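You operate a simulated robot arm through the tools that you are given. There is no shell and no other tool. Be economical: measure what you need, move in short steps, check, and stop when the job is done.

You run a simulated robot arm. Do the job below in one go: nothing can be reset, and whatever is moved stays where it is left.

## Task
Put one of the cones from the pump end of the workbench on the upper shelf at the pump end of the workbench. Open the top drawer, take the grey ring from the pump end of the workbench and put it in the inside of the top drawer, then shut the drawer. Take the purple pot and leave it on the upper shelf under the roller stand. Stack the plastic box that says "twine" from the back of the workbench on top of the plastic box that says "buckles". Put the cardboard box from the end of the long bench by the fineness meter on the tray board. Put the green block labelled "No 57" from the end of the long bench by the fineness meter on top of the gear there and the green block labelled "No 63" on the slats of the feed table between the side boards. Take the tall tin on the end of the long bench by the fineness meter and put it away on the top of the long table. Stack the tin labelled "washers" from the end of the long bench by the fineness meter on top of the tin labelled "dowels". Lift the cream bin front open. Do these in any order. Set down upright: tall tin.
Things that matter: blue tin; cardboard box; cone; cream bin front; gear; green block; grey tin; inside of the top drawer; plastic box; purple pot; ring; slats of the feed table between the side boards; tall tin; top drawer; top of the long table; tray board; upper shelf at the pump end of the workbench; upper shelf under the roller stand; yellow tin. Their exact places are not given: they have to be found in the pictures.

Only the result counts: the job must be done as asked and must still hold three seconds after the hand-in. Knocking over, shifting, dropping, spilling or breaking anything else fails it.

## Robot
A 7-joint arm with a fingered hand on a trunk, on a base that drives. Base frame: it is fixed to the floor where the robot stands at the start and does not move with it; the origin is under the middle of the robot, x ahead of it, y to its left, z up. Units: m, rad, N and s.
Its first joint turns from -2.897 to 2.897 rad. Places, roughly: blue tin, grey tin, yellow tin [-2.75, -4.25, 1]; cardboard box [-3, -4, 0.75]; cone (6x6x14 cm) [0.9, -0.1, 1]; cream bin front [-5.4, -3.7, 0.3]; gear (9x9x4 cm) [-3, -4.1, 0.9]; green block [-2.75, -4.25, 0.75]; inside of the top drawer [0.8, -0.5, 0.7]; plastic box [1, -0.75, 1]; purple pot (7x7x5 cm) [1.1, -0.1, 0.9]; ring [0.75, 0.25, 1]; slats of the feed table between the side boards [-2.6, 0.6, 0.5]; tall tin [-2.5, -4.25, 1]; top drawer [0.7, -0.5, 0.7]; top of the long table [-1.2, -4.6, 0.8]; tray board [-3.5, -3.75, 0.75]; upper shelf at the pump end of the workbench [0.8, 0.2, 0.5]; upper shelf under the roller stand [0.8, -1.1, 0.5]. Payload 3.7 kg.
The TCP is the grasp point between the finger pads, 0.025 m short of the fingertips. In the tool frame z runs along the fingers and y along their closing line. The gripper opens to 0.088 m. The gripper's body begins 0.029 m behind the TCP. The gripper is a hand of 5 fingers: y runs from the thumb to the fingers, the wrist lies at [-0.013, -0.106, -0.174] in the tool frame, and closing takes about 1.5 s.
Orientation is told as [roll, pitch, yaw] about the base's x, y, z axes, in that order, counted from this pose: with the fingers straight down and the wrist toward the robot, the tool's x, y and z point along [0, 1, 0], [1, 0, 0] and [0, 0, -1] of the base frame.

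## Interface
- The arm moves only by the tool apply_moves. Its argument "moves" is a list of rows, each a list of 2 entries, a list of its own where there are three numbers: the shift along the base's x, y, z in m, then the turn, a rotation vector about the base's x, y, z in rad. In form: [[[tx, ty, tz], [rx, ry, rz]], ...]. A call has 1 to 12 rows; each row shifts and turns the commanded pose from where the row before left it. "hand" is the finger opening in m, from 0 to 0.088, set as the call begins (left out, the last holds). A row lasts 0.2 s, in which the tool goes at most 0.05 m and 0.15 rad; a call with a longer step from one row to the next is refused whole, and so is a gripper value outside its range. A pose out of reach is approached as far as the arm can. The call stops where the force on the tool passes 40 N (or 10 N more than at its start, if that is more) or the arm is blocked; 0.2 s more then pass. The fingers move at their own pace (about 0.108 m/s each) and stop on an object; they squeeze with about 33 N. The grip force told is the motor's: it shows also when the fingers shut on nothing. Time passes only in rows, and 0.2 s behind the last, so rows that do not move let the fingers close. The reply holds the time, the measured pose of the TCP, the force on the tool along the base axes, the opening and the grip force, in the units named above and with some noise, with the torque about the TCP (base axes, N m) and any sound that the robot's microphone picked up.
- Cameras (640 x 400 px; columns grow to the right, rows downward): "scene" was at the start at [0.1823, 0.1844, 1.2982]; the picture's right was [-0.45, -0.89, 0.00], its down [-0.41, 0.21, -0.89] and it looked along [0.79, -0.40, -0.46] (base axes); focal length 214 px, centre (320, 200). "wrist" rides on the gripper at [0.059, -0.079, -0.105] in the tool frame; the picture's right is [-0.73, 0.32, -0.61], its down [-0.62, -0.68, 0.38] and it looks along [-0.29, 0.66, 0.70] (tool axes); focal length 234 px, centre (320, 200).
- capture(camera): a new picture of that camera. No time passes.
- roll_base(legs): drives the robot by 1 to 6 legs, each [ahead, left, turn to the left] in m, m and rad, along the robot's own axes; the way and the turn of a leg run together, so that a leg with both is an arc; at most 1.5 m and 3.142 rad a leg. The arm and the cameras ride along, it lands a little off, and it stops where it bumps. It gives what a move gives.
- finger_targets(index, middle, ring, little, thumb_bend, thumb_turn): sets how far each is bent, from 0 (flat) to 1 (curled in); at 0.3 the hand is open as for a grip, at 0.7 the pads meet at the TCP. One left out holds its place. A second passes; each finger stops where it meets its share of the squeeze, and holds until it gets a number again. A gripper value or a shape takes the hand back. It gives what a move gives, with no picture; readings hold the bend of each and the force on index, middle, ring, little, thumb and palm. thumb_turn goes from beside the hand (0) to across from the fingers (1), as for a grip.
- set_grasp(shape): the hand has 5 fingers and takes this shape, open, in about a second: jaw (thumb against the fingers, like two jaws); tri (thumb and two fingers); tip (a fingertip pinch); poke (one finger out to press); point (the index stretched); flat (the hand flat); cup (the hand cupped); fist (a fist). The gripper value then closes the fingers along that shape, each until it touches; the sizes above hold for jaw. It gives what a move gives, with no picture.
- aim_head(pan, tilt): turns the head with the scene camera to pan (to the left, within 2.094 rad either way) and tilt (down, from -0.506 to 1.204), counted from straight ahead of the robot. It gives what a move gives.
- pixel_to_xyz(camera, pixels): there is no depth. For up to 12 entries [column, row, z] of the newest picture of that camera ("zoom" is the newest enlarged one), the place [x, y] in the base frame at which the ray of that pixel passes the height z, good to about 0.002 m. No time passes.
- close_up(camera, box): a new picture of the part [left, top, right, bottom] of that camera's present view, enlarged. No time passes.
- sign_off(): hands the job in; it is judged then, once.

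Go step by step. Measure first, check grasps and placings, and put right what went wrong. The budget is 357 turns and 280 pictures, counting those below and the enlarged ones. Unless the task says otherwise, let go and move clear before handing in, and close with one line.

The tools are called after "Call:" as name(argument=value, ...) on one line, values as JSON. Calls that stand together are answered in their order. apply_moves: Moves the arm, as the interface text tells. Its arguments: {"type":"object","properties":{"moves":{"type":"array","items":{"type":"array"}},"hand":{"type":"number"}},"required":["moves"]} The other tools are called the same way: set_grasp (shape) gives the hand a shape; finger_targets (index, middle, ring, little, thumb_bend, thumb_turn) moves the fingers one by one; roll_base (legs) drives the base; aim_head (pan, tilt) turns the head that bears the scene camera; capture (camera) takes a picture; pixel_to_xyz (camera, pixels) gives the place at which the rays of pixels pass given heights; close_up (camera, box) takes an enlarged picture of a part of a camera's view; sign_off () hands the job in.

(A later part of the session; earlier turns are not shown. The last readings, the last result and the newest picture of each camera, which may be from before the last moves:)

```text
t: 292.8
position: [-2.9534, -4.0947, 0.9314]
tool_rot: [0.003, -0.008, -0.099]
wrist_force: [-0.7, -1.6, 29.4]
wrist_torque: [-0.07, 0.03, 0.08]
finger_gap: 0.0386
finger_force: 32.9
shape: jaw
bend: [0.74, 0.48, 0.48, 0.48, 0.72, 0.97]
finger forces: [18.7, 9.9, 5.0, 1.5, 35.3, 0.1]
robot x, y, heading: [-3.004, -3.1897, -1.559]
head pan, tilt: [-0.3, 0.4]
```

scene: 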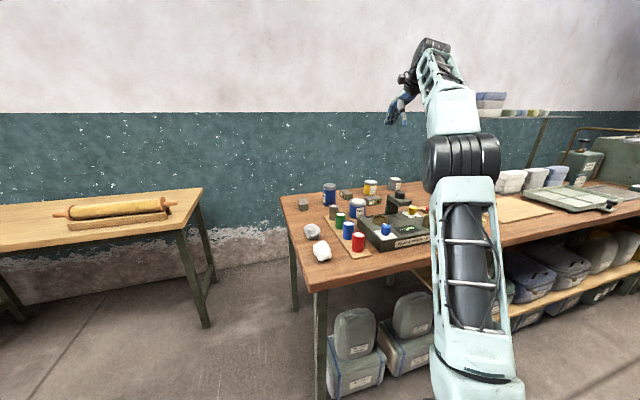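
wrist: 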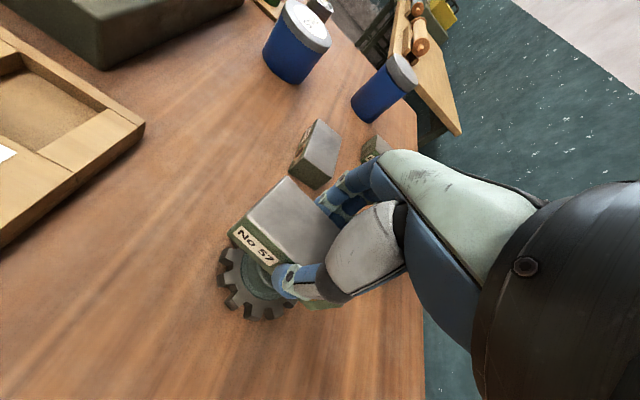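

Contact with the hub at z≈0.932. Ease, open, lift.

Call:
apply_moves(moves=[[[0, 0, 0.003], [0, 0, 0]], [[0, 0, 0], [0, 0, 0]], [[0, 0, 0], [0, 0, 0]], [[0, 0, 0], [0, 0, 0]], [[0, 0, 0], [0, 0, 0]], [[0, 0, 0], [0, 0, 0]]], hand=0.08)

Call:
apply_moves(moves=[[[0, 0, 0.02], [0, 0, 0]], [[0, 0, 0.04], [0, 0, 0]], [[0, 0, 0.045], [0, 0, 0]], [[0, 0, 0.045], [0, 0, 0]], [[0, 0, 0.04], [0, 0, 0]]])

Call:
close_up(camera="scene", box=[260, 150, 400, 250])

Call:
capture(camera="wrist")

```text
t: 294.2
position: [-2.9543, -4.0949, 0.9317]
tool_rot: [0.007, -0.008, -0.101]
wrist_force: [0.4, -0.3, 0.2]
wrist_torque: [0.0, -0.03, -0.01]
finger_gap: 0.08
finger_force: 0.1
shape: jaw
bend: [0.31, 0.32, 0.3, 0.31, 0.32, 0.98]
finger forces: [0.1, 0.0, 0.0, 0.1, 0.0, 0.0]
robot x, y, heading: [-3.0039, -3.1845, -1.557]
head pan, tilt: [-0.3, 0.4]
```

```text
t: 295.4
position: [-2.9538, -4.0933, 1.1211]
tool_rot: [0.007, -0.006, -0.1]
wrist_force: [0.4, 0.5, -0.2]
wrist_torque: [-0.03, 0.03, -0.03]
finger_gap: 0.0796
finger_force: 0.1
shape: jaw
bend: [0.31, 0.32, 0.3, 0.31, 0.32, 0.98]
finger forces: [0.0, 0.1, 0.0, 0.0, 0.1, 0.0]
robot x, y, heading: [-3.0053, -3.1837, -1.563]
head pan, tilt: [-0.3, 0.4]
```

```text
4.00 times, centred on (330, 200) of scene
```

zoom: 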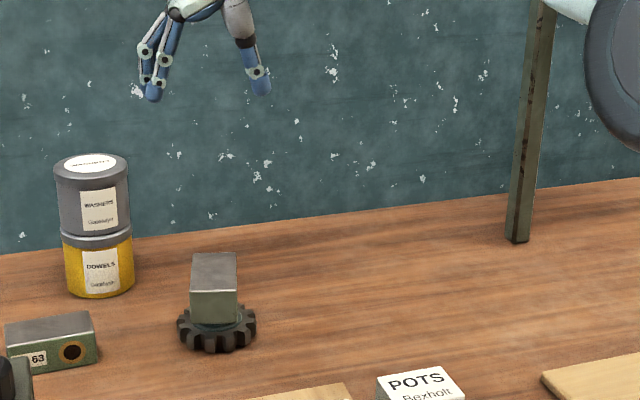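

```text
94 pictures are left
```

wrist: 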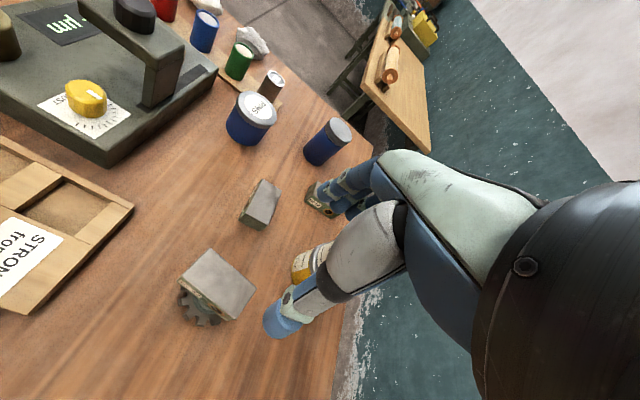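

Block 57 sits on the gear. Now look at the POTS box and the tray board.

Call:
aim_head(pan=-0.5, tilt=0.55)

Call:
capture(camera="scene")

```text
t: 296.1
position: [-2.9535, -4.0923, 1.1194]
tool_rot: [0.008, -0.008, -0.1]
wrist_force: [0.2, 0.5, 0.0]
wrist_torque: [-0.01, -0.02, -0.02]
finger_gap: 0.0798
finger_force: 0.0
shape: jaw
bend: [0.31, 0.32, 0.3, 0.31, 0.32, 0.98]
finger forces: [0.1, 0.0, 0.0, 0.0, 0.0, 0.0]
robot x, y, heading: [-2.9995, -3.1862, -1.557]
head pan, tilt: [-0.499, 0.55]
```

```text
93 pictures are left
```

scene: 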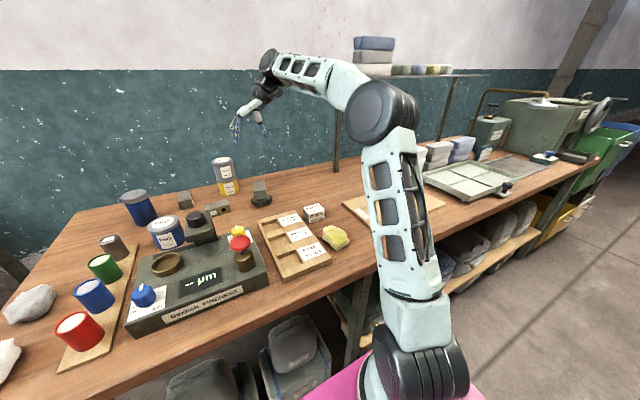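

Call:
close_up(camera="scene", box=[250, 170, 370, 260])

Call:
pixel_to_xyz(camera="scene", pixels=[[304, 220, 0.85], [325, 218, 0.85], [308, 223, 0.85], [342, 201, 0.86], [395, 230, 0.86], [445, 207, 0.86], [360, 190, 0.86]])

```text
4.44 times, centred on (310, 215) of scene
```

zoom: 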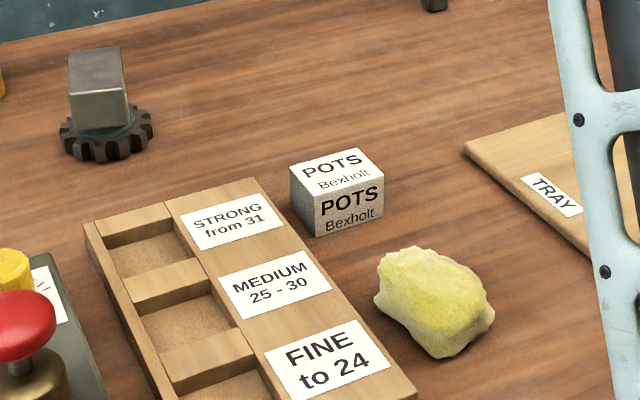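

```text
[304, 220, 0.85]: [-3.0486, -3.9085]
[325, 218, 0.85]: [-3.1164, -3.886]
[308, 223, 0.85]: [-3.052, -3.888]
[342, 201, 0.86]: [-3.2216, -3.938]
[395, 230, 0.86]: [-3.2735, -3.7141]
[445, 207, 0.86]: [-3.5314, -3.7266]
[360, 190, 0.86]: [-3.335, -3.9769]
```

The board says TRAY; the POTS carton is the cardboard box. Measure its corners.

Call:
pixel_to_xyz(camera="zoom", pixels=[[316, 237, 0.85], [382, 214, 0.85], [316, 196, 0.888], [383, 180, 0.888], [354, 149, 0.888], [291, 167, 0.888], [465, 147, 0.862], [590, 258, 0.862]])

```text
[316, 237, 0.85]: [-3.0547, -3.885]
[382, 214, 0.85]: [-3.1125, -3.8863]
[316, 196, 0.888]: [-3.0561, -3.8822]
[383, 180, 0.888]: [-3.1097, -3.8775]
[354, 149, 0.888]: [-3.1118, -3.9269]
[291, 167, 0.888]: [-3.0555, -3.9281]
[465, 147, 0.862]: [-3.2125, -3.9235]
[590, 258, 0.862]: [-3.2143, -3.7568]
```

Carton: centre (-3.083,-3.905), 0.057×0.045×0.038. Grip across y with yaw -1.57; move above it.

Call:
apply_moves(moves=[[[-0.013, 0.0188, 0], [0, 0, -0.147]], [[-0.013, 0.0188, 0], [0, 0, -0.147]], [[-0.013, 0.0188, 0], [0, 0, -0.147]], [[-0.013, 0.0188, 0], [0, 0, -0.147]], [[-0.013, 0.0188, 0], [0, 0, -0.147]], [[-0.013, 0.0188, 0], [0, 0, -0.147]], [[-0.013, 0.0188, 0], [0, 0, -0.147]], [[-0.013, 0.0188, 0], [0, 0, -0.147]], [[-0.013, 0.0188, 0], [0, 0, -0.147]], [[-0.013, 0.0188, -0.03], [0, 0, -0.147]], [[0, 0, -0.03], [0, 0, 0]]])

Call:
capture(camera="wrist")

```text
t: 298.5
position: [-3.0825, -3.9032, 1.0607]
tool_rot: [0.008, -0.007, -1.568]
wrist_force: [0.8, -0.3, -0.2]
wrist_torque: [0.0, -0.04, -0.01]
finger_gap: 0.0798
finger_force: 0.0
shape: jaw
bend: [0.31, 0.32, 0.3, 0.31, 0.32, 0.98]
finger forces: [0.0, 0.0, 0.0, 0.0, 0.0, 0.0]
robot x, y, heading: [-3.0051, -3.184, -1.562]
head pan, tilt: [-0.499, 0.55]
```

```text
91 pictures are left
```

wrist: 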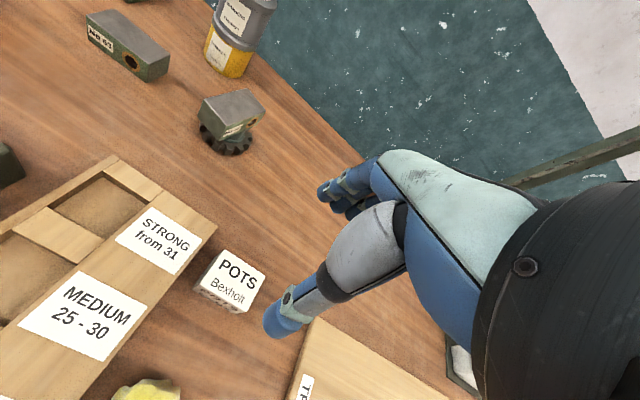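

Carton centre (232,280) is exactly where the TCP will land (230,278). Descend and close.

Call:
apply_moves(moves=[[[0, 0, -0.045], [0, 0, 0]], [[0, 0, -0.045], [0, 0, 0]], [[0, 0, -0.045], [0, 0, 0]], [[0, 0, -0.032], [0, 0, 0]], [[0, 0, 0], [0, 0, 0]]])

Call:
apply_moves(moves=[[[0, 0, 0], [0, 0, 0]], [[0, 0, 0], [0, 0, 0]], [[0, 0, 0], [0, 0, 0]], [[0, 0, 0], [0, 0, 0]], [[0, 0, 0], [0, 0, 0]], [[0, 0, 0], [0, 0, 0]], [[0, 0, 0], [0, 0, 0]]], hand=0.03)

Call:
apply_moves(moves=[[[0, 0, 0.015], [0, 0, 0]], [[0, 0, 0.025], [0, 0, 0]], [[0, 0, 0.03], [0, 0, 0]], [[0, 0, 0.04], [0, 0, 0]], [[0, 0, 0], [0, 0, 0]]])

Call:
capture(camera="wrist")

```text
t: 299.7
position: [-3.0806, -3.9042, 0.8961]
tool_rot: [0.009, -0.007, -1.567]
wrist_force: [0.2, 0.4, 0.1]
wrist_torque: [0.03, -0.02, 0.01]
finger_gap: 0.08
finger_force: 0.1
shape: jaw
bend: [0.31, 0.32, 0.3, 0.31, 0.32, 0.98]
finger forces: [0.0, 0.1, 0.0, 0.1, 0.0, 0.0]
robot x, y, heading: [-3.003, -3.1835, -1.557]
head pan, tilt: [-0.499, 0.55]
```

```text
t: 301.3
position: [-3.0809, -3.9043, 0.8973]
tool_rot: [0.007, -0.005, -1.57]
wrist_force: [0.2, 0.8, -1.4]
wrist_torque: [-0.03, 0.02, -0.02]
finger_gap: 0.0384
finger_force: 32.6
shape: jaw
bend: [0.74, 0.48, 0.47, 0.48, 0.72, 0.97]
finger forces: [16.9, 8.2, 3.9, 1.4, 30.6, 0.1]
robot x, y, heading: [-3.0042, -3.1846, -1.554]
head pan, tilt: [-0.499, 0.55]
```

```text
t: 302.5
position: [-3.0846, -3.9071, 1.0055]
tool_rot: [0.008, -0.006, -1.569]
wrist_force: [-0.1, 0.4, -0.6]
wrist_torque: [0.03, 0.01, 0.02]
finger_gap: 0.0385
finger_force: 33.2
shape: jaw
bend: [0.74, 0.48, 0.47, 0.48, 0.72, 0.97]
finger forces: [17.0, 8.2, 4.0, 1.3, 30.4, 0.0]
robot x, y, heading: [-3.0062, -3.186, -1.56]
head pan, tilt: [-0.499, 0.55]
```

```text
90 pictures are left
```

wrist: 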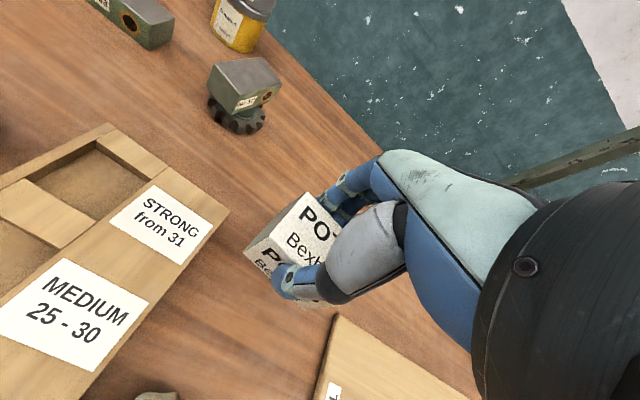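

Carton held. Move it over the tray board and check that spot is empty.

Call:
apply_moves(moves=[[[-0.045, 0.012, 0.01], [0, 0, 0]], [[-0.045, 0.012, 0], [0, 0, 0]], [[-0.045, 0.012, 0], [0, 0, 0]], [[-0.045, 0.012, 0], [0, 0, 0]], [[-0.045, 0.012, 0], [0, 0, 0]], [[-0.03, 0.01, 0], [0, 0, 0]], [[0, 0, 0], [0, 0, 0]]])

Call:
capture(camera="wrist")

Call:
capture(camera="scene")

```text
t: 304.1
position: [-3.3419, -3.8358, 1.0148]
tool_rot: [0.008, -0.009, -1.568]
wrist_force: [-0.7, 0.2, -1.2]
wrist_torque: [-0.01, -0.03, -0.02]
finger_gap: 0.0383
finger_force: 32.6
shape: jaw
bend: [0.74, 0.48, 0.48, 0.48, 0.72, 0.97]
finger forces: [17.1, 8.1, 3.9, 1.3, 30.3, 0.1]
robot x, y, heading: [-3.0062, -3.1841, -1.561]
head pan, tilt: [-0.499, 0.55]
```

```text
89 pictures are left
```

wrist: 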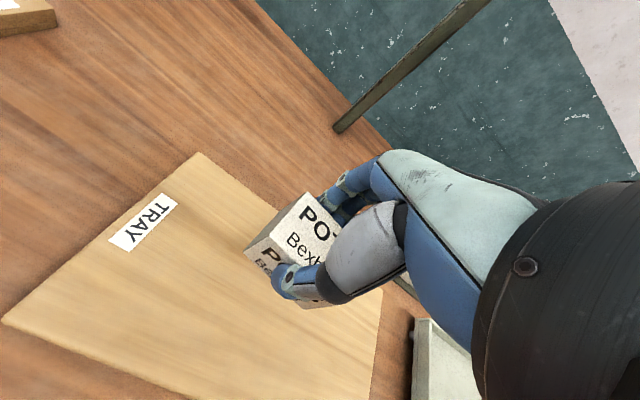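

```text
88 pictures are left
```

scene: 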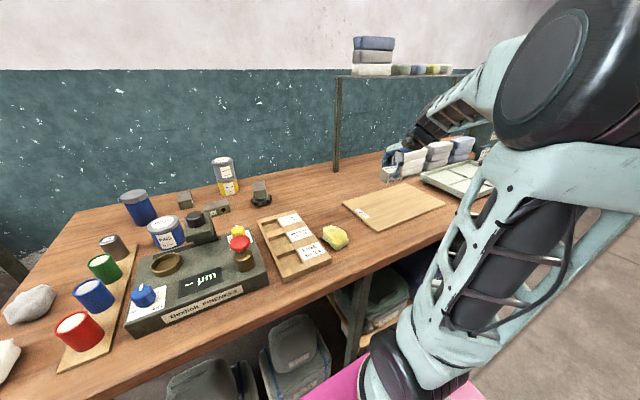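

Call:
pixel_to_xyz(camera="wrist", pixels=[[200, 155, 0.862], [5, 320, 0.862], [380, 300, 0.862], [225, 275, 0.862]])

```text
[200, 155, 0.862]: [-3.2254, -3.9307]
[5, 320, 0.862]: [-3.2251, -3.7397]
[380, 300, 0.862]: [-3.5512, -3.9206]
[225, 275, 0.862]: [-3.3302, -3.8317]
```

Board spans x -3.225…-3.55, y -3.74…-3.93. Shift to its middle and lower.

Call:
apply_moves(moves=[[[-0.03, 0, -0.025], [0, 0, 0]], [[0, 0, -0.035], [0, 0, 0]], [[0, 0, -0.03], [0, 0, 0]], [[0, 0, 0], [0, 0, 0]]])

Call:
apply_moves(moves=[[[0, 0, -0.006], [0, 0, 0]], [[0, 0, -0.005], [0, 0, 0]], [[0, 0, 0], [0, 0, 0]]])

Call:
apply_moves(moves=[[[0, 0, -0.004], [0, 0, 0]], [[0, 0, -0.003], [0, 0, 0]], [[0, 0, 0], [0, 0, 0]]])

```text
t: 305.1
position: [-3.3686, -3.8337, 0.9263]
tool_rot: [0.008, -0.008, -1.57]
wrist_force: [1.1, -0.1, -1.6]
wrist_torque: [0.01, 0.05, -0.05]
finger_gap: 0.0385
finger_force: 33.7
shape: jaw
bend: [0.74, 0.48, 0.48, 0.48, 0.72, 0.97]
finger forces: [17.0, 8.0, 3.9, 1.0, 30.3, 0.1]
robot x, y, heading: [-3.0044, -3.1841, -1.561]
head pan, tilt: [-0.499, 0.55]
```

```text
t: 305.9
position: [-3.3682, -3.835, 0.9137]
tool_rot: [0.007, -0.009, -1.569]
wrist_force: [-0.3, 0.1, -2.2]
wrist_torque: [-0.02, 0.03, 0.0]
finger_gap: 0.0383
finger_force: 33.1
shape: jaw
bend: [0.74, 0.48, 0.48, 0.48, 0.72, 0.97]
finger forces: [17.1, 8.1, 3.9, 1.0, 30.4, 0.0]
robot x, y, heading: [-3.0056, -3.1823, -1.555]
head pan, tilt: [-0.499, 0.55]
```

```text
t: 306.7
position: [-3.3689, -3.8357, 0.9075]
tool_rot: [0.009, -0.008, -1.569]
wrist_force: [0.0, -0.9, 12.4]
wrist_torque: [0.04, 0.02, 0.04]
finger_gap: 0.0391
finger_force: 32.8
shape: jaw
bend: [0.74, 0.48, 0.48, 0.48, 0.72, 0.97]
finger forces: [17.7, 9.1, 4.3, 1.3, 32.0, 0.0]
robot x, y, heading: [-3.0043, -3.1842, -1.557]
head pan, tilt: [-0.499, 0.55]
```

Contact on the board. Release and lift.

Call:
apply_moves(moves=[[[0, 0, 0.001], [0, 0, 0]], [[0, 0, 0], [0, 0, 0]], [[0, 0, 0], [0, 0, 0]], [[0, 0, 0], [0, 0, 0]], [[0, 0, 0], [0, 0, 0]], [[0, 0, 0], [0, 0, 0]]], hand=0.08)

Call:
apply_moves(moves=[[[0, 0, 0.02], [0, 0, 0]], [[0, 0, 0.04], [0, 0, 0]], [[0, 0, 0.045], [0, 0, 0]], [[0, 0, 0.045], [0, 0, 0]], [[0.03, 0, 0.03], [0, 0, 0]], [[0.045, 0, 0.01], [0, 0, 0]], [[0.045, 0, 0], [0, 0, 0]]])

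Call:
capture(camera="wrist")

```text
t: 308.1
position: [-3.3684, -3.8344, 0.9073]
tool_rot: [0.009, -0.008, -1.569]
wrist_force: [0.1, 0.3, -0.1]
wrist_torque: [-0.02, -0.03, -0.03]
finger_gap: 0.0797
finger_force: 0.1
shape: jaw
bend: [0.31, 0.32, 0.3, 0.31, 0.32, 0.98]
finger forces: [0.0, 0.0, 0.1, 0.0, 0.1, 0.0]
robot x, y, heading: [-3.0067, -3.184, -1.556]
head pan, tilt: [-0.499, 0.55]
```

```text
t: 309.7
position: [-3.2499, -3.8374, 1.0984]
tool_rot: [0.009, -0.007, -1.569]
wrist_force: [0.7, 0.3, 0.4]
wrist_torque: [0.02, 0.0, -0.01]
finger_gap: 0.0801
finger_force: 0.0
shape: jaw
bend: [0.31, 0.32, 0.3, 0.31, 0.32, 0.98]
finger forces: [0.1, 0.0, 0.1, 0.1, 0.0, 0.0]
robot x, y, heading: [-2.9997, -3.1862, -1.561]
head pan, tilt: [-0.499, 0.55]
```

```text
87 pictures are left
```

wrist: 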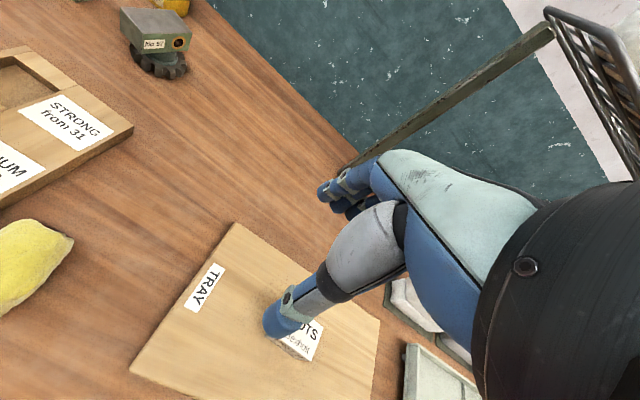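

Carton is on the tray board. Next the tall tin: raise, drive left 0.5 and go above it.

Call:
apply_moves(moves=[[[0, 0, 0.04], [0, 0, 0]], [[0, 0, 0.04], [0, 0, 0]], [[0, 0, 0.02], [0, 0, 0]]], hand=0.088)

Call:
roll_base(legs=[[0, 0.55, -0.01]])

Call:
apply_moves(moves=[[[0.025, -0.035, 0], [0, 0, 0]], [[0.025, -0.035, 0], [0, 0, 0]], [[0.025, -0.035, 0], [0, 0, 0]], [[0.025, -0.035, 0], [0, 0, 0]], [[0.02, -0.04, 0], [0, 0, 0]], [[0, -0.045, 0], [0, 0, 0]], [[0, -0.045, 0], [0, 0, 0]], [[0, -0.04, -0.02], [0, 0, 0]], [[0, 0, -0.03], [0, 0, 0]]])

Call:
capture(camera="wrist")

```text
t: 310.5
position: [-3.2488, -3.8376, 1.2009]
tool_rot: [0.008, -0.008, -1.569]
wrist_force: [0.6, -0.5, -0.1]
wrist_torque: [0.01, 0.02, 0.03]
finger_gap: 0.0878
finger_force: 0.0
shape: jaw
bend: [0.3, 0.3, 0.3, 0.3, 0.3, 0.98]
finger forces: [0.1, 0.0, 0.1, 0.0, 0.0, 0.0]
robot x, y, heading: [-3.0056, -3.1832, -1.56]
head pan, tilt: [-0.499, 0.55]
```

```text
t: 313.6
position: [-2.7055, -3.8322, 1.2005]
tool_rot: [0.01, -0.005, -1.567]
wrist_force: [-0.5, 0.1, -0.2]
wrist_torque: [0.02, 0.02, -0.02]
finger_gap: 0.0878
finger_force: 0.1
shape: jaw
bend: [0.3, 0.3, 0.3, 0.3, 0.3, 0.98]
finger forces: [0.0, 0.1, 0.0, 0.0, 0.0, 0.1]
robot x, y, heading: [-2.4635, -3.1822, -1.561]
head pan, tilt: [-0.499, 0.55]
```

```text
t: 315.6
position: [-2.5833, -4.1413, 1.1497]
tool_rot: [0.009, -0.008, -1.568]
wrist_force: [-0.3, -0.5, -1.9]
wrist_torque: [-0.01, -0.01, -0.01]
finger_gap: 0.0878
finger_force: 0.0
shape: jaw
bend: [0.3, 0.3, 0.3, 0.3, 0.3, 0.98]
finger forces: [0.1, 0.0, 0.0, 0.0, 0.0, 0.0]
robot x, y, heading: [-2.4603, -3.1764, -1.557]
head pan, tilt: [-0.499, 0.55]
```

```text
86 pictures are left
```

wrist: 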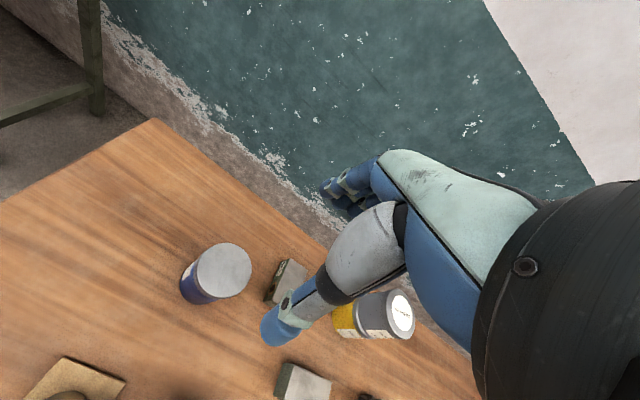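

Call:
pixel_to_xyz(camera="wrist", pixels=[[224, 270, 0.965], [198, 292, 0.86]])

```text
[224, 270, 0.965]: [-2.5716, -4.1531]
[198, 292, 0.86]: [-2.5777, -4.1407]
```

Tin centre (-2.574,-4.153). Align, descend to z≈0.943 and close.

Call:
apply_moves(moves=[[[0.009, -0.011, -0.04], [0, 0, 0]], [[0, 0, -0.045], [0, 0, 0]], [[0, 0, -0.045], [0, 0, 0]], [[0, 0, -0.045], [0, 0, 0]], [[0, 0, -0.03], [0, 0, 0]], [[0, 0, 0], [0, 0, 0]]])

Call:
capture(camera="wrist")

Call:
apply_moves(moves=[[[0, 0, 0.001], [0, 0, 0]], [[0, 0, 0], [0, 0, 0]], [[0, 0, 0], [0, 0, 0]], [[0, 0, 0], [0, 0, 0]], [[0, 0, 0], [0, 0, 0]], [[0, 0, 0], [0, 0, 0]], [[0, 0, 0], [0, 0, 0]]], hand=0.05)

```text
t: 317.1
position: [-2.5749, -4.1553, 0.9432]
tool_rot: [0.009, -0.008, -1.567]
wrist_force: [-0.2, -0.6, 2.1]
wrist_torque: [-0.02, -0.01, -0.02]
finger_gap: 0.0879
finger_force: 0.1
shape: jaw
bend: [0.29, 0.3, 0.3, 0.3, 0.3, 0.98]
finger forces: [2.0, 0.0, 0.1, 0.0, 0.0, 0.0]
robot x, y, heading: [-2.4632, -3.179, -1.559]
head pan, tilt: [-0.499, 0.55]
```

```text
85 pictures are left
```

wrist: 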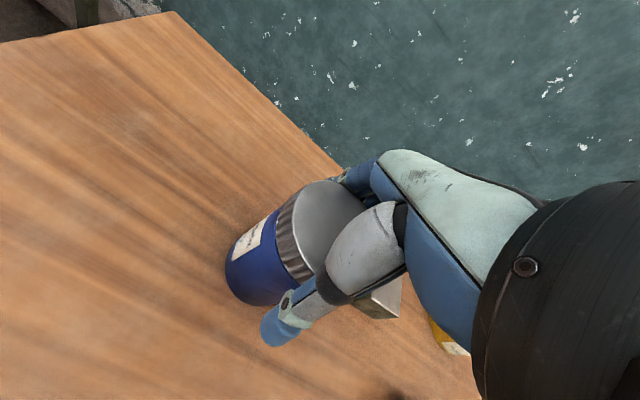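

```text
t: 318.6
position: [-2.5752, -4.155, 0.9451]
tool_rot: [0.007, -0.008, -1.568]
wrist_force: [0.2, -0.1, -1.1]
wrist_torque: [0.0, 0.0, 0.0]
finger_gap: 0.0551
finger_force: 32.8
shape: jaw
bend: [0.28, 0.39, 0.41, 0.41, 0.65, 0.99]
finger forces: [17.1, 9.1, 3.0, 0.0, 29.2, 0.0]
robot x, y, heading: [-2.4623, -3.1756, -1.561]
head pan, tilt: [-0.499, 0.55]
```

Gripped. Lift, back the base off and drive toward the long table, then look.

Call:
apply_moves(moves=[[[0, 0, 0.02], [0, 0, 0]], [[0, 0, 0.04], [0, 0, 0]], [[0, 0.01, 0.045], [0, 0, 0]], [[0, 0.02, 0.045], [0, 0, 0]], [[0, 0.03, 0.035], [0, 0, 0]], [[0, 0.04, 0.02], [0, 0, 0]], [[0, 0.045, 0.02], [0, 0, 0]], [[0, 0.045, 0.01], [0, 0, 0]]])

Call:
roll_base(legs=[[-0.2, 0, -0.01], [0, 1.0, 0]])

Call:
aim_head(pan=-0.1, tilt=0.45)

Call:
capture(camera="scene")

Call:
capture(camera="wrist")

```text
t: 320.4
position: [-2.5782, -3.9665, 1.1833]
tool_rot: [0.009, -0.005, -1.568]
wrist_force: [0.1, 0.2, -1.9]
wrist_torque: [-0.02, -0.03, 0.0]
finger_gap: 0.0549
finger_force: 33.3
shape: jaw
bend: [0.28, 0.39, 0.41, 0.41, 0.65, 0.99]
finger forces: [17.0, 9.3, 3.1, 0.1, 29.2, 0.1]
robot x, y, heading: [-2.4646, -3.1807, -1.559]
head pan, tilt: [-0.499, 0.55]
```

```text
t: 326.7
position: [-1.5901, -3.7457, 1.184]
tool_rot: [0.009, -0.006, -1.542]
wrist_force: [0.2, 0.5, -1.5]
wrist_torque: [-0.04, 0.0, -0.01]
finger_gap: 0.0549
finger_force: 33.3
shape: jaw
bend: [0.28, 0.39, 0.41, 0.41, 0.65, 0.99]
finger forces: [17.0, 9.4, 3.0, 0.1, 29.2, 0.0]
robot x, y, heading: [-1.4922, -2.9581, -1.534]
head pan, tilt: [-0.499, 0.55]
```

```text
t: 327.6
position: [-1.5908, -3.7449, 1.1828]
tool_rot: [0.007, -0.006, -1.542]
wrist_force: [-0.6, 0.4, -1.7]
wrist_torque: [-0.01, 0.0, 0.02]
finger_gap: 0.055
finger_force: 33.4
shape: jaw
bend: [0.28, 0.39, 0.41, 0.41, 0.65, 0.99]
finger forces: [16.9, 9.3, 3.2, 0.0, 29.1, 0.1]
robot x, y, heading: [-1.4924, -2.9566, -1.534]
head pan, tilt: [-0.099, 0.45]
```

```text
84 pictures are left
```

scene: 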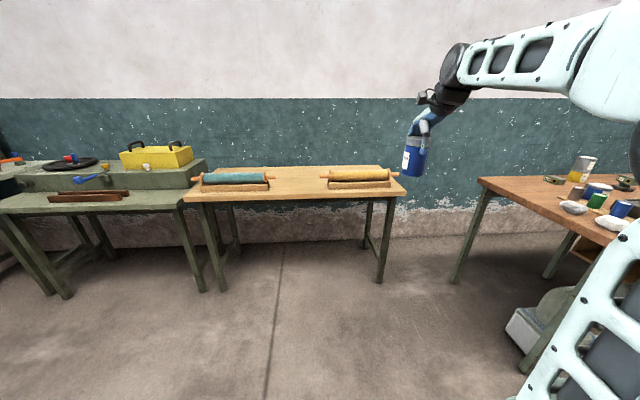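

```text
83 pictures are left
```

wrist: 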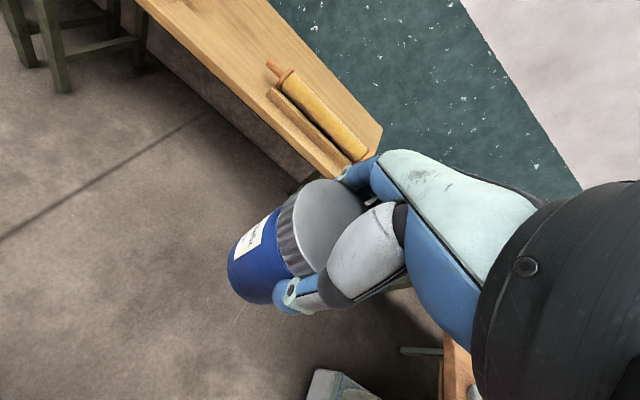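

The long table's middle, between the two rollers at (298,185), is free. Measure table height and position.

Call:
pixel_to_xyz(camera="scene", pixels=[[380, 283, 0.0], [217, 291, 0.0], [405, 193, 0.75], [405, 193, 0.8], [405, 193, 0.85], [186, 202, 0.8], [300, 185, 0.8], [300, 167, 0.8]])

Call:
pixel_to_xyz(camera="wrist", pixels=[[335, 176, 0.75], [335, 176, 0.8], [335, 176, 0.85], [382, 128, 0.8], [382, 128, 0.85], [382, 128, 0.75]])

```text
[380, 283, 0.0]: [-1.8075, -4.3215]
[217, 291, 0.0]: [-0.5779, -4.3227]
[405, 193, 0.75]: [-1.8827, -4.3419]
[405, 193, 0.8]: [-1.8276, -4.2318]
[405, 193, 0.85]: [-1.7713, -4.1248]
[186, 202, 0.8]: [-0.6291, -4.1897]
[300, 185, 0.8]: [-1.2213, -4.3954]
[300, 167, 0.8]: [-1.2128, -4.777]
```

```text
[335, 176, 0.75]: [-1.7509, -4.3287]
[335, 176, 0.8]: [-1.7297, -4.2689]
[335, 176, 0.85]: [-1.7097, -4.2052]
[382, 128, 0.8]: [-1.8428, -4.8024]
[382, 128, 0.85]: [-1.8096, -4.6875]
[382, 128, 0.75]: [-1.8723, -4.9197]
```

Table top ≈0.78, front edge y≈-4.27. Drive forward/left, then extend the arm over the middle.

Call:
roll_base(legs=[[0, 0.37, -0.036], [0.5, 0, 0]])

Call:
apply_moves(moves=[[[0, -0.04, -0.02], [0, 0, 0]], [[0, -0.04, -0.03], [0, 0, 0]], [[0, -0.04, -0.03], [0, 0, 0]], [[0, -0.03, -0.03], [0, 0, 0]], [[0, 0, -0.03], [0, 0, 0]], [[0, 0, 0], [0, 0, 0]]])

Call:
capture(camera="scene")

Call:
capture(camera="wrist")

```text
t: 332.5
position: [-1.2437, -4.2338, 1.1835]
tool_rot: [0.008, -0.007, -1.577]
wrist_force: [-0.8, -0.4, -2.1]
wrist_torque: [0.03, 0.03, 0.0]
finger_gap: 0.0549
finger_force: 33.1
shape: jaw
bend: [0.28, 0.39, 0.41, 0.41, 0.65, 0.99]
finger forces: [17.0, 9.3, 3.1, 0.0, 29.2, 0.0]
robot x, y, heading: [-1.1186, -3.4474, -1.56]
head pan, tilt: [-0.099, 0.45]
```

```text
t: 333.9
position: [-1.2438, -4.3852, 1.0396]
tool_rot: [0.011, -0.006, -1.577]
wrist_force: [0.1, 0.4, -1.0]
wrist_torque: [-0.01, -0.01, 0.0]
finger_gap: 0.0544
finger_force: 32.6
shape: jaw
bend: [0.28, 0.39, 0.41, 0.41, 0.65, 0.99]
finger forces: [17.0, 9.4, 3.1, 0.1, 29.2, 0.0]
robot x, y, heading: [-1.1171, -3.4445, -1.564]
head pan, tilt: [-0.099, 0.45]
```

```text
82 pictures are left
```

scene: 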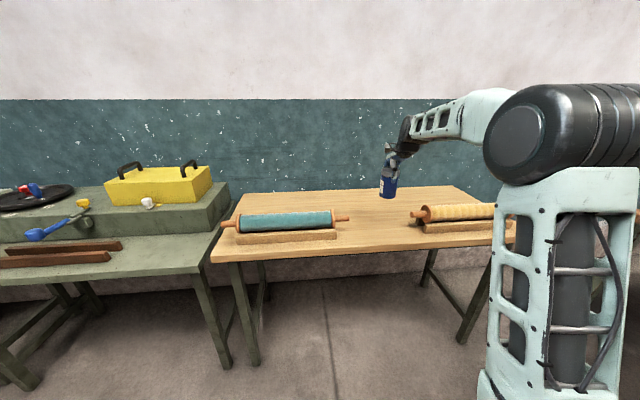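

```text
81 pictures are left
```

wrist: 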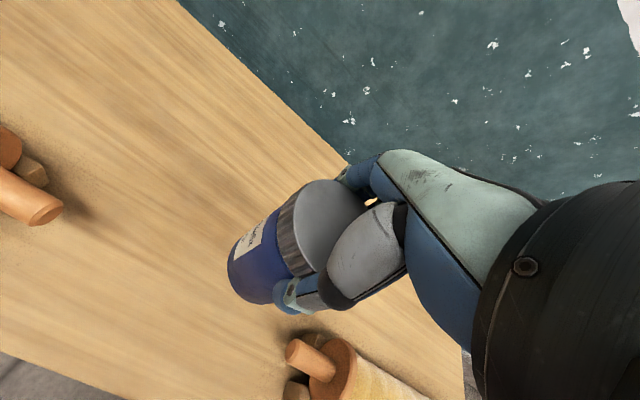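

Right roller is near; shift +0.05 in x (middle) and lower.

Call:
apply_moves(moves=[[[0.03, 0, -0.02], [0, 0, 0]], [[0.025, 0, -0.03], [0, 0, 0]], [[0, 0, -0.04], [0, 0, 0]], [[0, 0, -0.035], [0, 0, 0]], [[0, 0, 0], [0, 0, 0]]])

Call:
apply_moves(moves=[[[0, 0, -0.008], [0, 0, 0]], [[0, 0, -0.006], [0, 0, 0]], [[0, 0, 0], [0, 0, 0]]])

Call:
apply_moves(moves=[[[0, 0, -0.005], [0, 0, 0]], [[0, 0, -0.004], [0, 0, 0]], [[0, 0, 0], [0, 0, 0]]])

Call:
close_up(camera="scene", box=[320, 130, 500, 260])

```text
t: 335.1
position: [-1.1884, -4.3876, 0.9179]
tool_rot: [0.01, -0.006, -1.578]
wrist_force: [-0.2, -0.9, -1.5]
wrist_torque: [-0.02, 0.0, -0.06]
finger_gap: 0.0548
finger_force: 32.7
shape: jaw
bend: [0.28, 0.39, 0.41, 0.41, 0.65, 0.99]
finger forces: [17.1, 9.3, 3.1, 0.0, 29.2, 0.0]
robot x, y, heading: [-1.1164, -3.4471, -1.569]
head pan, tilt: [-0.099, 0.45]
```

```text
t: 335.9
position: [-1.1905, -4.3851, 0.9049]
tool_rot: [0.01, -0.008, -1.577]
wrist_force: [-1.0, -0.5, -1.3]
wrist_torque: [0.01, 0.02, -0.02]
finger_gap: 0.0546
finger_force: 32.6
shape: jaw
bend: [0.28, 0.39, 0.41, 0.41, 0.65, 0.99]
finger forces: [17.1, 9.3, 3.0, 0.1, 29.1, 0.1]
robot x, y, heading: [-1.1194, -3.4519, -1.573]
head pan, tilt: [-0.099, 0.45]
```

```text
t: 336.7
position: [-1.1888, -4.3854, 0.8955]
tool_rot: [0.009, -0.007, -1.579]
wrist_force: [-0.4, -0.2, -0.8]
wrist_torque: [0.03, 0.0, 0.0]
finger_gap: 0.0543
finger_force: 32.6
shape: jaw
bend: [0.28, 0.39, 0.41, 0.41, 0.65, 0.99]
finger forces: [17.1, 9.3, 3.1, 0.0, 29.2, 0.1]
robot x, y, heading: [-1.1189, -3.4505, -1.564]
head pan, tilt: [-0.099, 0.45]
```

```text
3.08 times, centred on (410, 195) of scene
```

zoom: 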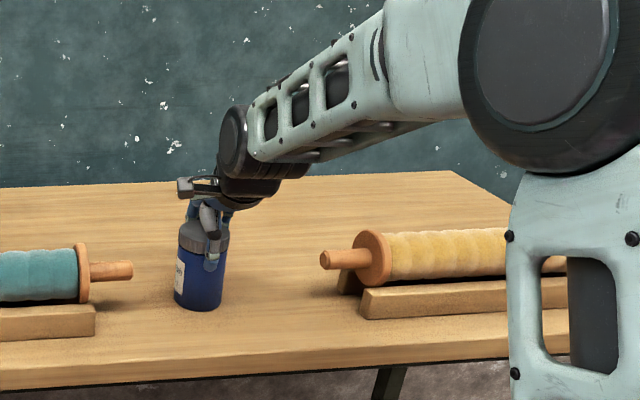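

Call:
apply_moves(moves=[[[0, 0, -0.004], [0, 0, 0]], [[0, 0, -0.004], [0, 0, 0]], [[0, 0, 0], [0, 0, 0]]])

Call:
apply_moves(moves=[[[0, 0, -0.004], [0, 0, 0]], [[0, 0, -0.003], [0, 0, 0]], [[0, 0, 0], [0, 0, 0]]])

Call:
apply_moves(moves=[[[0, 0, -0.003], [0, 0, 0]], [[0, 0, -0.003], [0, 0, 0]], [[0, 0, 0], [0, 0, 0]]])

```text
t: 337.5
position: [-1.1909, -4.3841, 0.8914]
tool_rot: [0.009, -0.015, -1.578]
wrist_force: [2.1, -0.8, 32.9]
wrist_torque: [0.0, -0.01, 0.04]
finger_gap: 0.0541
finger_force: 32.5
shape: jaw
bend: [0.27, 0.39, 0.41, 0.41, 0.65, 0.99]
finger forces: [20.6, 10.8, 3.5, 0.0, 31.7, 0.1]
robot x, y, heading: [-1.1196, -3.4501, -1.57]
head pan, tilt: [-0.099, 0.45]
```

```text
t: 337.9
position: [-1.1893, -4.3858, 0.8921]
tool_rot: [0.009, -0.018, -1.579]
wrist_force: [1.6, 4.3, 18.4]
wrist_torque: [0.26, -0.02, 0.04]
finger_gap: 0.0539
finger_force: 33.2
shape: jaw
bend: [0.27, 0.39, 0.42, 0.41, 0.65, 0.99]
finger forces: [17.9, 9.7, 2.9, 0.0, 33.1, 0.1]
robot x, y, heading: [-1.1173, -3.4517, -1.576]
head pan, tilt: [-0.099, 0.45]
stopped in row 1: the force on the tool passed its limit (the readings are from after the stop); the commanded pose is now the measured one
```

```text
t: 338.4
position: [-1.1904, -4.3867, 0.8927]
tool_rot: [0.009, -0.028, -1.58]
wrist_force: [1.4, 4.3, 17.8]
wrist_torque: [0.4, -0.01, -0.01]
finger_gap: 0.0536
finger_force: 33.2
shape: jaw
bend: [0.27, 0.39, 0.42, 0.41, 0.65, 0.99]
finger forces: [18.3, 9.5, 2.5, 0.1, 32.7, 0.0]
robot x, y, heading: [-1.1202, -3.4503, -1.569]
head pan, tilt: [-0.099, 0.45]
stopped in row 2: the force on the tool passed its limit (the readings are from after the stop); the commanded pose is now the measured one
```

On the table (z≈0.80). Ease up slightly, open, and lift.

Call:
apply_moves(moves=[[[0, 0, 0.002], [0, 0.02, 0]], [[0, 0, 0], [0, 0, 0]]])

Call:
apply_moves(moves=[[[0, 0, 0], [0, 0, 0]], [[0, 0, 0], [0, 0, 0]], [[0, 0, 0], [0, 0, 0]], [[0, 0, 0], [0, 0, 0]], [[0, 0, 0], [0, 0, 0]], [[0, 0, 0], [0, 0, 0]]], hand=0.088)

Call:
apply_moves(moves=[[[0, 0, 0.02], [0, 0, 0]], [[0, 0, 0.03], [0, 0, 0]], [[0, 0, 0.04], [0, 0, 0]], [[0, 0, 0.045], [0, 0, 0]], [[0, 0, 0.045], [0, 0, 0]], [[0, 0.02, 0.045], [0, 0, 0]], [[0, 0.04, 0.02], [0, 0, 0]]])

Call:
capture(camera="scene")

```text
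t: 339.0
position: [-1.1908, -4.387, 0.8923]
tool_rot: [-0.01, -0.023, -1.579]
wrist_force: [2.9, 2.7, 11.1]
wrist_torque: [0.31, -0.09, 0.0]
finger_gap: 0.0535
finger_force: 33.4
shape: jaw
bend: [0.27, 0.39, 0.42, 0.41, 0.65, 0.99]
finger forces: [18.6, 9.5, 2.5, 0.1, 31.6, 0.0]
robot x, y, heading: [-1.1181, -3.45, -1.572]
head pan, tilt: [-0.099, 0.45]
```

```text
t: 340.4
position: [-1.1893, -4.3865, 0.8907]
tool_rot: [-0.011, -0.026, -1.579]
wrist_force: [-0.1, -1.8, 2.0]
wrist_torque: [-0.06, 0.0, 0.01]
finger_gap: 0.0876
finger_force: 0.1
shape: jaw
bend: [0.29, 0.3, 0.3, 0.3, 0.3, 0.98]
finger forces: [1.8, 0.0, 0.0, 0.0, 0.1, 0.0]
robot x, y, heading: [-1.1192, -3.446, -1.566]
head pan, tilt: [-0.099, 0.45]
```

```text
t: 342.0
position: [-1.1912, -4.3271, 1.1357]
tool_rot: [-0.01, -0.022, -1.579]
wrist_force: [0.2, -0.2, -1.1]
wrist_torque: [0.01, 0.01, 0.01]
finger_gap: 0.0877
finger_force: 0.2
shape: jaw
bend: [0.3, 0.3, 0.3, 0.3, 0.3, 0.98]
finger forces: [0.1, 0.1, 0.0, 0.0, 0.0, 0.1]
robot x, y, heading: [-1.1167, -3.447, -1.574]
head pan, tilt: [-0.099, 0.45]
```

```text
79 pictures are left
```

scene: 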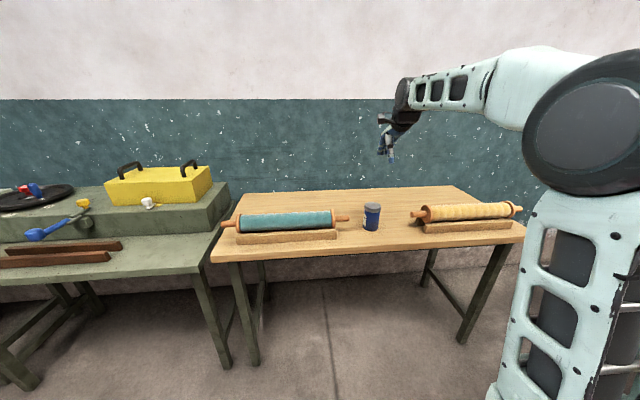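

Tall tin stands upright on the long table. Now fetch block 63: drive back to the bench.

Call:
roll_base(legs=[[-0.35, 0, 0], [0, -1.45, 0], [0, -0.15, 0]])

Call:
apply_moves(moves=[[[0, 0, 0.03], [0.0, 0, 0]], [[0, 0, 0.02], [0.0, 0, 0]]])

Call:
capture(camera="wrist")

```text
t: 351.9
position: [-2.7302, -3.9871, 1.1348]
tool_rot: [-0.01, -0.025, -1.559]
wrist_force: [0.8, 0.0, 0.2]
wrist_torque: [-0.03, -0.02, 0.01]
finger_gap: 0.0877
finger_force: 0.1
shape: jaw
bend: [0.3, 0.3, 0.3, 0.3, 0.3, 0.98]
finger forces: [0.1, 0.1, 0.0, 0.0, 0.0, 0.0]
robot x, y, heading: [-2.6714, -3.1073, -1.552]
head pan, tilt: [-0.099, 0.45]
```

```text
t: 352.5
position: [-2.7292, -3.9895, 1.1866]
tool_rot: [-0.013, -0.022, -1.559]
wrist_force: [-0.1, 0.0, -0.7]
wrist_torque: [0.0, -0.03, -0.02]
finger_gap: 0.0877
finger_force: 0.2
shape: jaw
bend: [0.3, 0.3, 0.3, 0.3, 0.3, 0.98]
finger forces: [0.0, 0.1, 0.0, 0.0, 0.0, 0.1]
robot x, y, heading: [-2.6767, -3.1061, -1.551]
head pan, tilt: [-0.099, 0.45]
```

```text
78 pictures are left
```

wrist: 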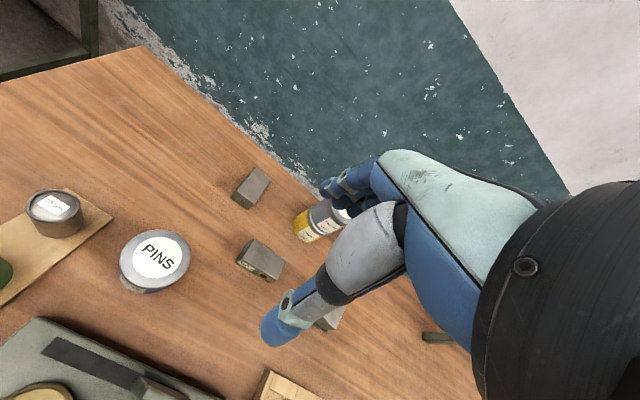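

Call:
close_up(camera="wrist", box=[210, 220, 310, 300])

```text
5.00 times, centred on (260, 260) of wrist
```

zoom: 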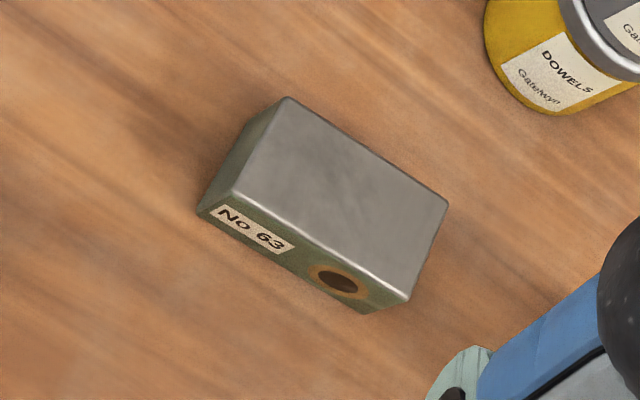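

Call:
pixel_to_xyz(camera="zoom", pixels=[[287, 98, 0.885], [447, 204, 0.885], [407, 299, 0.885], [234, 193, 0.885], [344, 198, 0.885]])

```text
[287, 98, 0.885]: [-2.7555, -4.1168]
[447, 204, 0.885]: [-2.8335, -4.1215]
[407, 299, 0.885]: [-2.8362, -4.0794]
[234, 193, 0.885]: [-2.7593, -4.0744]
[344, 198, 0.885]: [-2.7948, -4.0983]
```

Block 63: centre (-2.796,-4.098), long axis along x. Align, descend, close.

Call:
apply_moves(moves=[[[-0.033, -0.036, 0], [0.022, -0.013, 0.03]], [[-0.033, -0.036, 0], [0, 0, 0]], [[0, -0.036, -0.02], [0, 0, 0]], [[0, 0, -0.045], [0, 0, 0]], [[0, 0, -0.045], [0, 0, 0]], [[0, 0, -0.045], [0, 0, 0]], [[0, 0, -0.045], [0, 0, 0]], [[0, 0, -0.045], [0, 0, 0]], [[0, 0, 0], [0, 0, 0]]])

Call:
capture(camera="wrist")

```text
t: 354.5
position: [-2.7975, -4.0941, 0.9384]
tool_rot: [0.002, -0.001, -1.529]
wrist_force: [-0.2, -0.5, -0.5]
wrist_torque: [0.04, -0.02, 0.0]
finger_gap: 0.0877
finger_force: 0.0
shape: jaw
bend: [0.3, 0.3, 0.3, 0.3, 0.3, 0.98]
finger forces: [0.1, 0.0, 0.1, 0.1, 0.1, 0.0]
robot x, y, heading: [-2.6734, -3.1083, -1.55]
head pan, tilt: [-0.099, 0.45]
```

```text
76 pictures are left
```

wrist: 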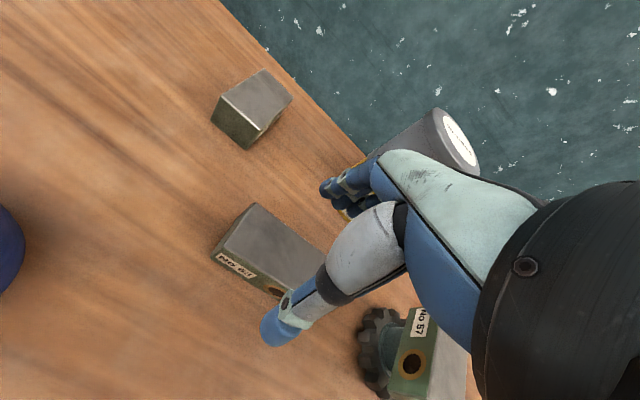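

Call:
apply_moves(moves=[[[0, -0.002, -0.025], [0, 0, 0]], [[0, 0, -0.019], [0, 0, 0]], [[0, 0, 0], [0, 0, 0]]])

Call:
apply_moves(moves=[[[0, 0, 0], [0, 0, 0]], [[0, 0, 0], [0, 0, 0]], [[0, 0, 0], [0, 0, 0]], [[0, 0, 0], [0, 0, 0]], [[0, 0, 0], [0, 0, 0]], [[0, 0, 0], [0, 0, 0]], [[0, 0, 0], [0, 0, 0]]], hand=0.025)

Call:
apply_moves(moves=[[[0, 0, 0.015], [0, 0, 0]], [[0, 0, 0.03], [0, 0, 0]], [[0, 0, 0.04], [0, 0, 0]], [[0, 0, 0.045], [0, 0, 0]], [[0, 0, 0.045], [0, 0, 0]], [[0, 0.02, 0.045], [0, 0, 0]], [[0, 0.04, 0.02], [0, 0, 0]], [[0, 0.045, 0.01], [0, 0, 0]], [[0, 0.045, 0.01], [0, 0, 0]]])

Call:
capture(camera="wrist")

```text
t: 355.3
position: [-2.7963, -4.0968, 0.8952]
tool_rot: [0.003, -0.004, -1.53]
wrist_force: [0.3, -0.4, 0.4]
wrist_torque: [0.0, 0.0, 0.0]
finger_gap: 0.088
finger_force: 0.1
shape: jaw
bend: [0.3, 0.3, 0.3, 0.3, 0.3, 0.98]
finger forces: [0.0, 0.0, 0.0, 0.0, 0.0, 0.0]
robot x, y, heading: [-2.6758, -3.1112, -1.548]
head pan, tilt: [-0.099, 0.45]
```

```text
t: 356.9
position: [-2.7973, -4.097, 0.8947]
tool_rot: [0.001, -0.004, -1.529]
wrist_force: [-0.5, 0.3, -0.3]
wrist_torque: [0.0, 0.03, 0.15]
finger_gap: 0.038
finger_force: 33.1
shape: jaw
bend: [0.74, 0.47, 0.44, 0.46, 0.72, 1.0]
finger forces: [15.5, 8.5, 3.8, 1.9, 30.2, 0.0]
robot x, y, heading: [-2.6763, -3.1043, -1.549]
head pan, tilt: [-0.099, 0.45]
```

```text
t: 358.9
position: [-2.7979, -3.9481, 1.1511]
tool_rot: [0.002, 0.0, -1.528]
wrist_force: [-0.6, -0.4, -8.9]
wrist_torque: [0.04, 0.03, -0.01]
finger_gap: 0.0372
finger_force: 33.0
shape: jaw
bend: [0.74, 0.48, 0.46, 0.49, 0.72, 0.98]
finger forces: [17.9, 8.3, 4.1, 0.8, 30.5, 0.1]
robot x, y, heading: [-2.679, -3.1083, -1.552]
head pan, tilt: [-0.099, 0.45]
```

```text
75 pictures are left
```

wrist: 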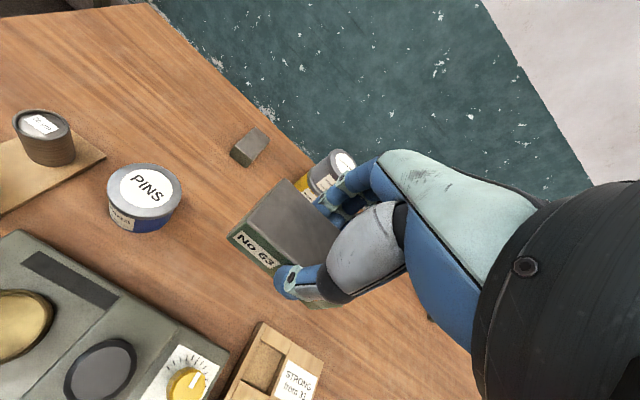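

Block 63 held. Back into the open floor and look behind for the feed table.

Call:
roll_base(legs=[[-0.75, 0, -0.02]])

Call:
aim_head(pan=2.09, tilt=0.35)

Call:
capture(camera="scene")

Call:
aim_head(pan=-2.09, tilt=0.35)

Call:
capture(camera="scene")

```text
t: 362.9
position: [-2.8166, -3.1988, 1.1527]
tool_rot: [0.001, -0.001, -1.533]
wrist_force: [0.5, -0.5, -8.0]
wrist_torque: [0.02, 0.03, -0.04]
finger_gap: 0.0374
finger_force: 33.1
shape: jaw
bend: [0.74, 0.48, 0.46, 0.49, 0.72, 0.98]
finger forces: [17.8, 8.3, 4.0, 0.8, 30.6, 0.0]
robot x, y, heading: [-2.6909, -2.3604, -1.554]
head pan, tilt: [-0.099, 0.45]
```

```text
t: 365.0
position: [-2.8165, -3.1991, 1.1525]
tool_rot: [0.002, -0.002, -1.534]
wrist_force: [-0.3, 0.4, -7.4]
wrist_torque: [0.04, 0.07, 0.0]
finger_gap: 0.0373
finger_force: 33.2
shape: jaw
bend: [0.74, 0.48, 0.46, 0.49, 0.72, 0.98]
finger forces: [17.8, 8.2, 3.9, 0.8, 30.6, 0.0]
robot x, y, heading: [-2.6882, -2.3603, -1.553]
head pan, tilt: [2.089, 0.351]
```

```text
74 pictures are left
```

scene: 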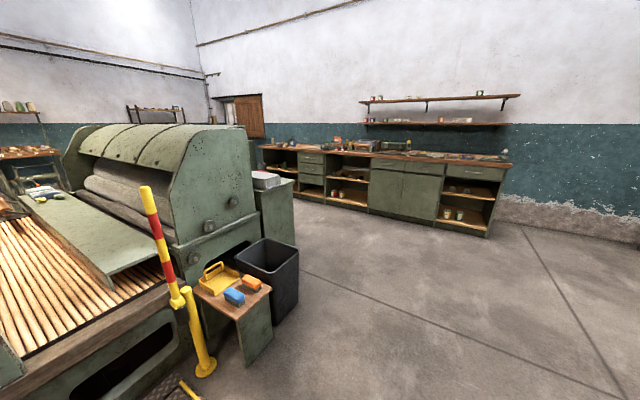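

```text
t: 368.4
position: [-2.8172, -3.1988, 1.1525]
tool_rot: [0.003, -0.003, -1.534]
wrist_force: [0.3, -0.1, -7.8]
wrist_torque: [0.03, 0.0, 0.03]
finger_gap: 0.0372
finger_force: 33.2
shape: jaw
bend: [0.74, 0.48, 0.46, 0.49, 0.72, 0.98]
finger forces: [17.9, 8.2, 4.0, 0.7, 30.6, 0.0]
robot x, y, heading: [-2.6887, -2.3585, -1.558]
head pan, tilt: [-2.089, 0.351]
```

```text
73 pictures are left
```

scene: 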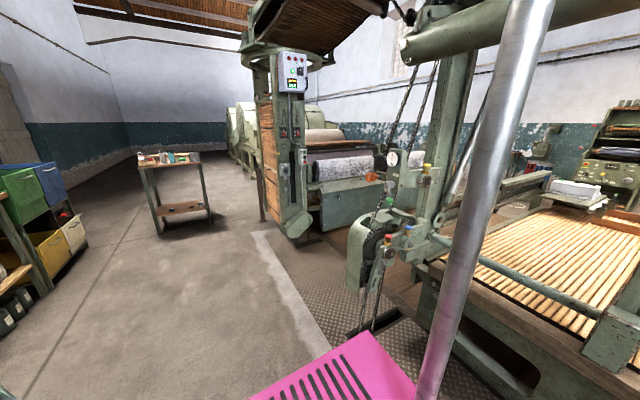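

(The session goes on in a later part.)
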